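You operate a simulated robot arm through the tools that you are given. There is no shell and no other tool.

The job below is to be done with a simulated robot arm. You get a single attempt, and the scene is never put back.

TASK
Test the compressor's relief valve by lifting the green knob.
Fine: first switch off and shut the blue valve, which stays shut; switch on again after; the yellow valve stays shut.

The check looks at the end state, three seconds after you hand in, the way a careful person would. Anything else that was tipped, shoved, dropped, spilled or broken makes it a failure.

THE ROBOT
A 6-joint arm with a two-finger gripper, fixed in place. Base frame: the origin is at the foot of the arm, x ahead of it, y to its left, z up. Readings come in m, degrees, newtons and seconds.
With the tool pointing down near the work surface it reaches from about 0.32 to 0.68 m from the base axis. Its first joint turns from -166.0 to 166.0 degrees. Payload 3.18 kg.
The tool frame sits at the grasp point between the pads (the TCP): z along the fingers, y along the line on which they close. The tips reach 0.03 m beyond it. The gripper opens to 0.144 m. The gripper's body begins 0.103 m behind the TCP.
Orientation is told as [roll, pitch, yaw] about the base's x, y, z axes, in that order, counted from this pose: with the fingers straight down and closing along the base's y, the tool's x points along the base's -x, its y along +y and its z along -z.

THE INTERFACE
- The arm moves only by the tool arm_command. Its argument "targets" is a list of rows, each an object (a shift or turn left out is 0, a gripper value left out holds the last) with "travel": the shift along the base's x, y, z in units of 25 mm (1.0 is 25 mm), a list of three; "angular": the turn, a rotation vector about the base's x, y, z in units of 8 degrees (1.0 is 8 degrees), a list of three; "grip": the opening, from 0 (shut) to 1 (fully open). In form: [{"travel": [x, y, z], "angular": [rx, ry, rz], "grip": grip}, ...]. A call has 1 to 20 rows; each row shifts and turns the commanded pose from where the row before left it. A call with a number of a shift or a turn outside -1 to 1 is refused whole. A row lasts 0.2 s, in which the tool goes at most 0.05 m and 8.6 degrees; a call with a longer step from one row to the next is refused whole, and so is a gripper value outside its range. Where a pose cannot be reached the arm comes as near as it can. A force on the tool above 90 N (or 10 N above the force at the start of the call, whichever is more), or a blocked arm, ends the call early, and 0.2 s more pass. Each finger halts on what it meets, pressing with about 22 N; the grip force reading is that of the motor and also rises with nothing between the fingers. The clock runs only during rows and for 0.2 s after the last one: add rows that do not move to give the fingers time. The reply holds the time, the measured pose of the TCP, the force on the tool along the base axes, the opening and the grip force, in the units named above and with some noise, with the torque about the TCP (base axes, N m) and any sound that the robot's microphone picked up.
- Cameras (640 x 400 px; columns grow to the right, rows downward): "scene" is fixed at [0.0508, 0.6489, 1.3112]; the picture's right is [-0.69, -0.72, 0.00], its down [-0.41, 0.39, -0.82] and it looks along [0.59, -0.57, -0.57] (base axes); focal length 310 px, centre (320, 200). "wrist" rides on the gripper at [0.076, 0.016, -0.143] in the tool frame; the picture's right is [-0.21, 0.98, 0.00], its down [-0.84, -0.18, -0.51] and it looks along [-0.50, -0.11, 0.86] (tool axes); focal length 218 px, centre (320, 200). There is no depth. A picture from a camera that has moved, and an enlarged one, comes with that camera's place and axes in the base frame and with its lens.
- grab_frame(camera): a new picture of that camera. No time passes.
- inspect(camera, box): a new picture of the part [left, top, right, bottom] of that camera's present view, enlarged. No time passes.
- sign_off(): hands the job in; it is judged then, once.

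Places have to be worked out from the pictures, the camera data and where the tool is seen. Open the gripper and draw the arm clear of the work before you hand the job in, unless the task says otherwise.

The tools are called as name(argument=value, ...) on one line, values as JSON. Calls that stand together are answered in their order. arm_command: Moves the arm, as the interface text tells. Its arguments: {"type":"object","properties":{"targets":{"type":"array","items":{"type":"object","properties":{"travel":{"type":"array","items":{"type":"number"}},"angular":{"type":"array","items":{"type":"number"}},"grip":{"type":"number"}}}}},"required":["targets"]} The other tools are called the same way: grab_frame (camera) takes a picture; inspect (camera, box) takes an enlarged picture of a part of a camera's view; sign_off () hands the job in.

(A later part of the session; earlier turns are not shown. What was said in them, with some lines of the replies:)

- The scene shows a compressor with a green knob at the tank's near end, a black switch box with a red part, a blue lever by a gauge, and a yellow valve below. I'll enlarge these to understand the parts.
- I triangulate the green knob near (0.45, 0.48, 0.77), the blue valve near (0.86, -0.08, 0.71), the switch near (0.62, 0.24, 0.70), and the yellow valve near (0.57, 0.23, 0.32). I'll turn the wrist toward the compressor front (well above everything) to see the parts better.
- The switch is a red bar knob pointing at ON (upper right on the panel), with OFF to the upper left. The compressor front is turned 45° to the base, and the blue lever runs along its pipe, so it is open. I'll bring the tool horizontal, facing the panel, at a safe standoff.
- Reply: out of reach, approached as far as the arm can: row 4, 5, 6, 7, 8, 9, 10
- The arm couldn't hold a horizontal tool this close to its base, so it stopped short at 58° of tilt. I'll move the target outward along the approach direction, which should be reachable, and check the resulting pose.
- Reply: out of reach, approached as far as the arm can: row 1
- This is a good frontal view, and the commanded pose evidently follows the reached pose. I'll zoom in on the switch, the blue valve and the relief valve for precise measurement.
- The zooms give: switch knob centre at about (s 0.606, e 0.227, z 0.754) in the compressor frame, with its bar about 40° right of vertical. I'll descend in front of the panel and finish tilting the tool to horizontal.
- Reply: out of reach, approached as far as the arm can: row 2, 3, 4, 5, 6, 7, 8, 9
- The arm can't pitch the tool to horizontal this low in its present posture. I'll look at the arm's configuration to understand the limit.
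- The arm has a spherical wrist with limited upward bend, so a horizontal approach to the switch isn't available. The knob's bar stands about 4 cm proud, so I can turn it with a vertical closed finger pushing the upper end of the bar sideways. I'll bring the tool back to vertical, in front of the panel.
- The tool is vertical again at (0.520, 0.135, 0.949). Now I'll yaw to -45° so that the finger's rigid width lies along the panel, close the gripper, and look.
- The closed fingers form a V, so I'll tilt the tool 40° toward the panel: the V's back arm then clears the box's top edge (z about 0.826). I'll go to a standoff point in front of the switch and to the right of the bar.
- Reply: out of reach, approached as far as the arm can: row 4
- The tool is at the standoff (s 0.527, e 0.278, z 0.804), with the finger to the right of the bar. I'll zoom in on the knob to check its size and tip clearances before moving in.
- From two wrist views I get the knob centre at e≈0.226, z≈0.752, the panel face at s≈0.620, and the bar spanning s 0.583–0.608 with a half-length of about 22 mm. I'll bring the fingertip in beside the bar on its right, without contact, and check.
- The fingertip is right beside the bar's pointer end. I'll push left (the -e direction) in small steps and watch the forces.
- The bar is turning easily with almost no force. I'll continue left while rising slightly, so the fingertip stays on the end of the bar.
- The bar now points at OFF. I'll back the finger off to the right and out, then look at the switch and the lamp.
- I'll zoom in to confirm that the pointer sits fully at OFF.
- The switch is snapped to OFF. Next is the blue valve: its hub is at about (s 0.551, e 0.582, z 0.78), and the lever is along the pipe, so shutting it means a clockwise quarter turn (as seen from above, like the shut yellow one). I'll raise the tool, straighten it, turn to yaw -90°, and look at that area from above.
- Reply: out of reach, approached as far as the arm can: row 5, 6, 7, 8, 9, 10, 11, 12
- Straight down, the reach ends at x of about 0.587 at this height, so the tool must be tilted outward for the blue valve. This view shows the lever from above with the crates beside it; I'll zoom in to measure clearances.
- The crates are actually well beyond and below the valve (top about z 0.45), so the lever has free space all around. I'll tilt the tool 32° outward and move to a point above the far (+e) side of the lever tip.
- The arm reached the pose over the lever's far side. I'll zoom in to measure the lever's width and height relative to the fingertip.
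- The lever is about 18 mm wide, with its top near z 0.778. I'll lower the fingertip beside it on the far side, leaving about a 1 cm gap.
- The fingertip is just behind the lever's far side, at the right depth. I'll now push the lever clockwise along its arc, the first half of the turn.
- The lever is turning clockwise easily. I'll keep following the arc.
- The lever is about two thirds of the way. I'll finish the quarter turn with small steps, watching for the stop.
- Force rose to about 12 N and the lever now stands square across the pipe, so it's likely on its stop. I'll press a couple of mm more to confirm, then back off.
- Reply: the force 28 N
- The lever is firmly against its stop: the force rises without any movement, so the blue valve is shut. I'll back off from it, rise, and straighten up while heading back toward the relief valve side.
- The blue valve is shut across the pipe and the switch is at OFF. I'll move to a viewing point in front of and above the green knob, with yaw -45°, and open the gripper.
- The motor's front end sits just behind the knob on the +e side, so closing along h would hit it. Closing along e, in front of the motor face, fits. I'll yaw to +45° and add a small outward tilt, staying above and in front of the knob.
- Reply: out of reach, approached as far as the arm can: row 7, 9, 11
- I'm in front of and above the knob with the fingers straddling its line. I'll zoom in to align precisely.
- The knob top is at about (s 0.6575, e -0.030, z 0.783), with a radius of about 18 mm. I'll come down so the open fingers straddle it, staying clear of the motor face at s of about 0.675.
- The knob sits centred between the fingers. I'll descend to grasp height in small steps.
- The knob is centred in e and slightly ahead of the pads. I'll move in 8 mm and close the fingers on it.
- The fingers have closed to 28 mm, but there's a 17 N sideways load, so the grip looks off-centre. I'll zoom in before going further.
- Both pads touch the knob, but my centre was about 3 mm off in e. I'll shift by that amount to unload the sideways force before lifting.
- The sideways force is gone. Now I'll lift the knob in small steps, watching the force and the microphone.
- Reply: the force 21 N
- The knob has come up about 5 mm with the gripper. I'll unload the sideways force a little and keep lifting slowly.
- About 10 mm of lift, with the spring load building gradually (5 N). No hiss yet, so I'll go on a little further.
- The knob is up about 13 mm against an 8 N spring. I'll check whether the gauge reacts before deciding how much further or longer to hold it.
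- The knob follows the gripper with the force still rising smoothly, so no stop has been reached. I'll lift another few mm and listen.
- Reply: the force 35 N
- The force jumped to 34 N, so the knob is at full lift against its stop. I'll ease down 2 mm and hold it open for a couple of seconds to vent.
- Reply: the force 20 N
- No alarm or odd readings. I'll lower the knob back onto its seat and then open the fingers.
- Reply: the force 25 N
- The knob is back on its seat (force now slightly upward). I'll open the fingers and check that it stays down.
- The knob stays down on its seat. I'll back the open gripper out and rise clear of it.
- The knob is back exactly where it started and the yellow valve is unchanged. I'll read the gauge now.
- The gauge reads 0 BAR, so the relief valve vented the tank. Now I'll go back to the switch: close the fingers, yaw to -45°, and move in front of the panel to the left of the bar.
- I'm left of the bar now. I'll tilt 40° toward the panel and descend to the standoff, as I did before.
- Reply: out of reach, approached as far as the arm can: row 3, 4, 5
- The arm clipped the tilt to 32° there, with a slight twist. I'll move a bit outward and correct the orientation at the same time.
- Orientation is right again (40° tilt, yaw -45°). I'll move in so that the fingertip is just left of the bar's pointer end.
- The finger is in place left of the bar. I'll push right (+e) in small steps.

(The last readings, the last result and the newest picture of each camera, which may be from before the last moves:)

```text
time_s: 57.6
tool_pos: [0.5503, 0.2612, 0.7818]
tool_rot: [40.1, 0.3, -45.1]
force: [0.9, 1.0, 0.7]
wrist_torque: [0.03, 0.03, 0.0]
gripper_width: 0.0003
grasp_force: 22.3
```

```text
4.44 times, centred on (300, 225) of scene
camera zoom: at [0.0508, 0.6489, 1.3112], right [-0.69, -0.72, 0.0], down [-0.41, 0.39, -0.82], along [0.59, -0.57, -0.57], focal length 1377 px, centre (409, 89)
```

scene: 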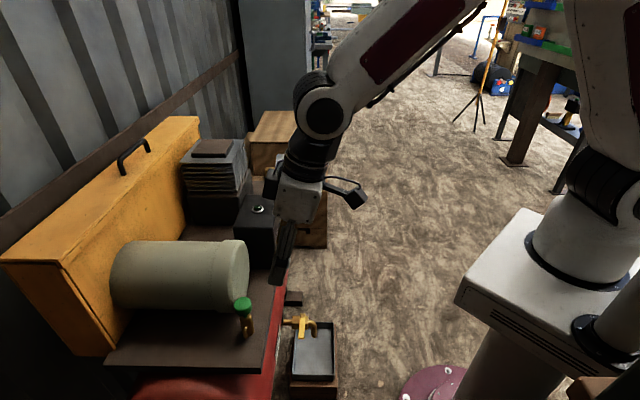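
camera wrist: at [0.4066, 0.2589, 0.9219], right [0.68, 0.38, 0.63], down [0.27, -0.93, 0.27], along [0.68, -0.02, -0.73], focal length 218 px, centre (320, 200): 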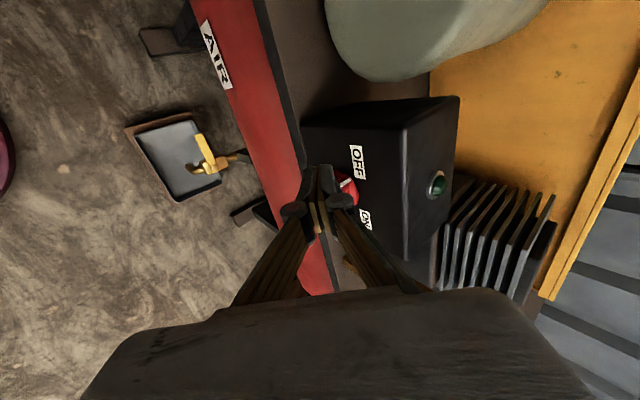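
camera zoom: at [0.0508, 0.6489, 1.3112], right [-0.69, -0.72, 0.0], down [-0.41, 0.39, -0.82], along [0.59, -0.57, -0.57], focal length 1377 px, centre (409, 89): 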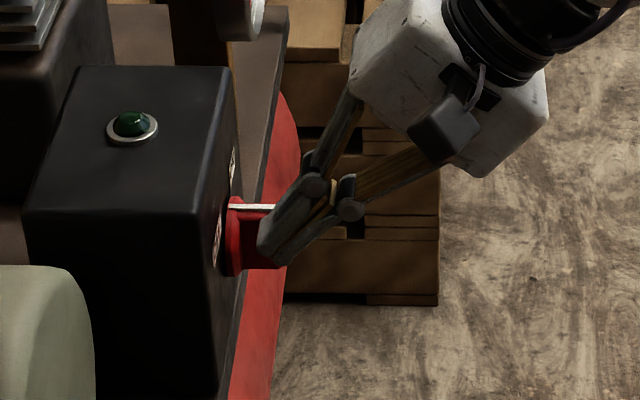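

The bar is turning, already past the middle. I'll continue right while rising, to bring it to ON.

arm_command(targets=[{"travel": [0.12, -0.12, 0.08]}, {"travel": [0.12, -0.12, 0.16]}, {"travel": [0.12, -0.12, 0.16]}])

inspect(camera="wrist", box=[250, 100, 430, 260])

inspect(camera="scene", box=[250, 180, 350, 270])

```text
time_s: 58.4
tool_pos: [0.559, 0.2531, 0.7912]
tool_rot: [40.0, 0.2, -45.1]
force: [0.2, 0.2, 0.6]
wrist_torque: [-0.02, 0.01, 0.0]
gripper_width: 0.0001
grasp_force: 21.5
```

```text
2.50 times, centred on (340, 180) of wrist
camera zoom: at [0.4484, 0.2492, 0.91], right [0.68, 0.38, 0.63], down [0.27, -0.93, 0.27], along [0.68, -0.02, -0.73], focal length 546 px, centre (270, 250)
```

zoom: 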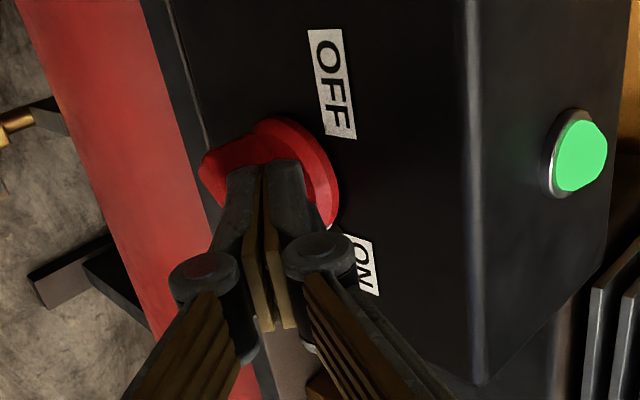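

```text
4.44 times, centred on (300, 225) of scene
camera zoom: at [0.0508, 0.6489, 1.3112], right [-0.69, -0.72, 0.0], down [-0.41, 0.39, -0.82], along [0.59, -0.57, -0.57], focal length 1377 px, centre (409, 89)
```

zoom: 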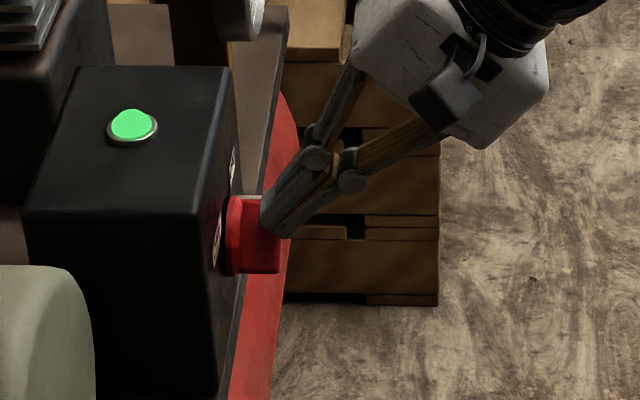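

The lamp has lit bright green: the switch is ON again. I'll back the finger off to the left and outward, then verify the switch position.

arm_command(targets=[{"travel": [-0.2, 0.2, 0.1]}, {"travel": [-0.3, 0.1, 0.3]}, {"travel": [-0.5, -0.5, 0.3]}, {"travel": [-0.3, -0.6, 0.5], "angular": [-0.5, 0.5, 0]}, {"travel": [-0.2, -0.7, 0.5], "angular": [-0.6, 0.6, 0]}, {"travel": [0, -0.8, 0.6], "angular": [-0.6, 0.6, 0]}])

grab_frame(camera="wrist")

inspect(camera="scene", box=[220, 130, 360, 270])

```text
time_s: 59.8
tool_pos: [0.5302, 0.2234, 0.851]
tool_rot: [27.1, 4.7, -51.8]
force: [-1.6, -0.3, -0.7]
wrist_torque: [0.13, -0.16, -0.04]
gripper_width: 0.0
grasp_force: 22.1
out of reach, approached as far as the arm can: row 5, 6
```

```text
taken
camera wrist: at [0.4506, 0.2415, 0.9894], right [0.83, 0.35, 0.43], down [0.23, -0.93, 0.3], along [0.5, -0.15, -0.85], focal length 218 px, centre (320, 200)
```

wrist: 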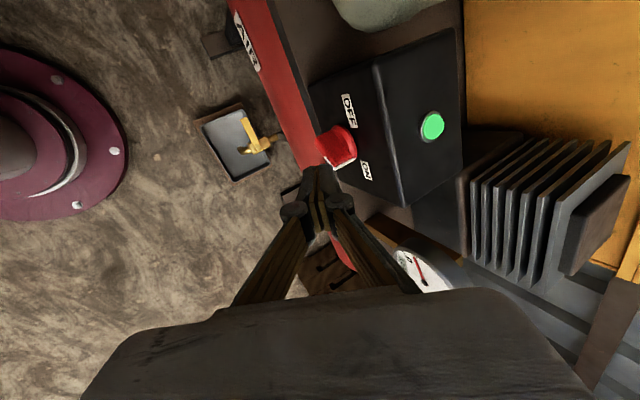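

```text
2.86 times, centred on (290, 200) of scene
camera zoom: at [0.0508, 0.6489, 1.3112], right [-0.69, -0.72, 0.0], down [-0.41, 0.39, -0.82], along [0.59, -0.57, -0.57], focal length 885 px, centre (406, 200)
```

zoom: 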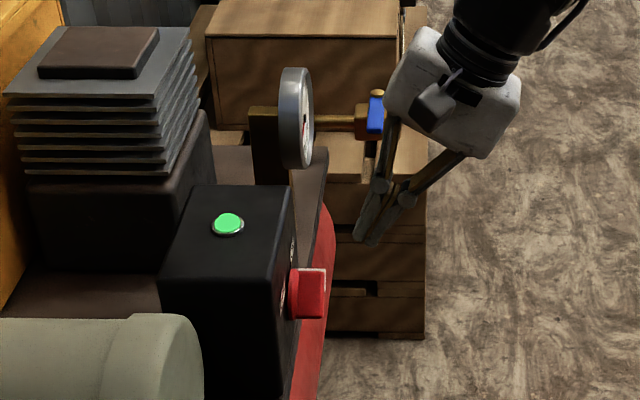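

The switch points at ON and the lamp is lit. I'll withdraw the arm upward and away, opening the gripper.

arm_command(targets=[{"travel": [0, -0.4, 0.9]}, {"travel": [0, -0.5, 0.9]}, {"travel": [0, -0.6, 0.9]}, {"travel": [-0.2, -0.7, 0.8], "grip": 0.3}, {"travel": [-0.4, -0.8, 0.5], "angular": [-0.5, 0.5, 0], "grip": 0.6}, {"travel": [-0.4, -0.8, 0], "angular": [-0.6, 0.6, 0], "grip": 1.0}, {"travel": [-0.4, -0.8, 0], "angular": [-0.6, 0.6, 0]}, {"travel": [-0.4, -0.8, 0]}, {"travel": [-0.4, -0.8, 0]}])

grab_frame(camera="scene")

grab_frame(camera="wrist")

```text
time_s: 61.8
tool_pos: [0.4637, 0.0562, 0.9424]
tool_rot: [1.6, 0.1, -45.2]
force: [0.1, -0.2, 0.8]
wrist_torque: [0.05, -0.03, 0.01]
gripper_width: 0.144
grasp_force: 0.1
```

```text
taken
```

scene: 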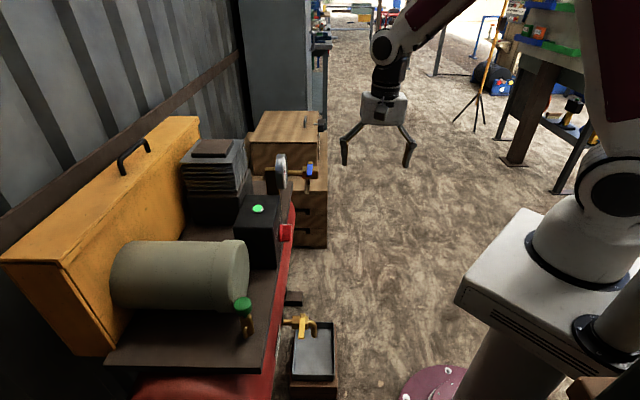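

```text
taken
camera wrist: at [0.4189, 0.1174, 1.0841], right [0.84, 0.54, 0.03], down [0.46, -0.74, 0.5], along [0.29, -0.41, -0.87], focal length 218 px, centre (320, 200)
```

wrist: 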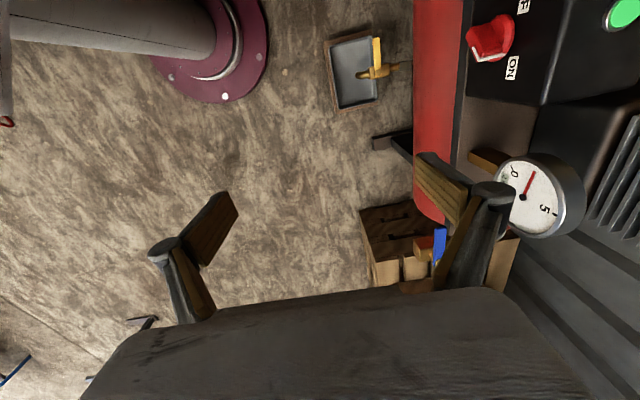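

The arm is clear with the gripper open. I'll do a final zoom check on each part.

inspect(camera="scene", box=[230, 140, 340, 260])

inspect(camera="scene", box=[210, 270, 350, 400])

inspect(camera="wrist", box=[360, 0, 640, 280])

```text
3.33 times, centred on (285, 200) of scene
camera zoom: at [0.0508, 0.6489, 1.3112], right [-0.69, -0.72, 0.0], down [-0.41, 0.39, -0.82], along [0.59, -0.57, -0.57], focal length 1033 px, centre (437, 200)
```

zoom: 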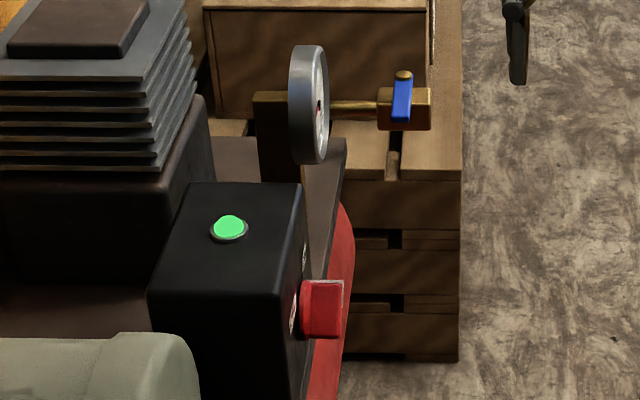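

```text
3.08 times, centred on (280, 335) of scene
camera zoom: at [0.0508, 0.6489, 1.3112], right [-0.69, -0.72, 0.0], down [-0.41, 0.39, -0.82], along [0.59, -0.57, -0.57], focal length 953 px, centre (443, -215)
```

zoom: 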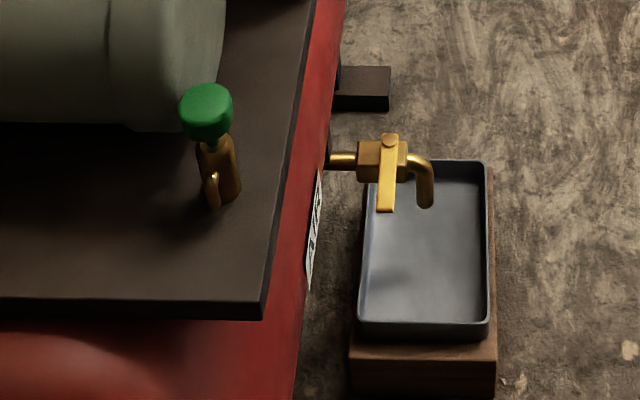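

```text
1.43 times, centred on (500, 140) of wrist
camera zoom: at [0.4189, 0.1174, 1.0841], right [0.84, 0.54, 0.03], down [0.46, -0.74, 0.5], along [0.29, -0.41, -0.87], focal length 312 px, centre (63, 286)
```

zoom: 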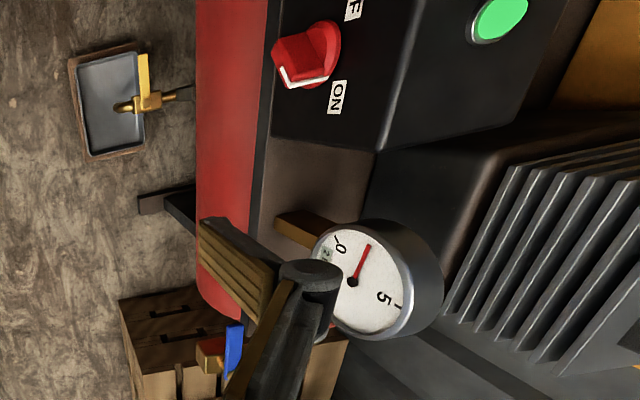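

Final state as I see it: the switch is ON with its lamp lit, and the blue lever is square across the pipe (shut). The yellow valve is still shut and the green knob is back on its seat. The tank had vented to 0 BAR and is now building pressure again. The arm is clear with the gripper open, so I'm handing in.

sign_off()

```text
The job is handed in.
```

I tested the relief valve by lifting the green knob, and it works: the gauge fell from about 6 BAR to 0. The job is handed in; I haven't seen the result of the check.

- **Before the test:** I turned the switch to OFF, then shut the blue valve with a quarter turn to its stop.
- **The test:** I lifted the green knob to its upper stop, held it for about two seconds, then lowered it back onto its seat. The microphone picked up no hiss, so the gauge is the only evidence that the tank vented.
- **After the test:** I turned the switch back to ON. The lamp is lit and the gauge was climbing again when I handed in.
- **Left as asked:** The blue valve is still shut and I never touched the yellow valve, which also stays shut.

The arm is clear of the compressor with the gripper open. I saw nothing else moved, spilled or broken. While the knob was lifted, one picture seemed to show a drop under the yellow valve's spout, above its drip tray; it was gone in later pictures.
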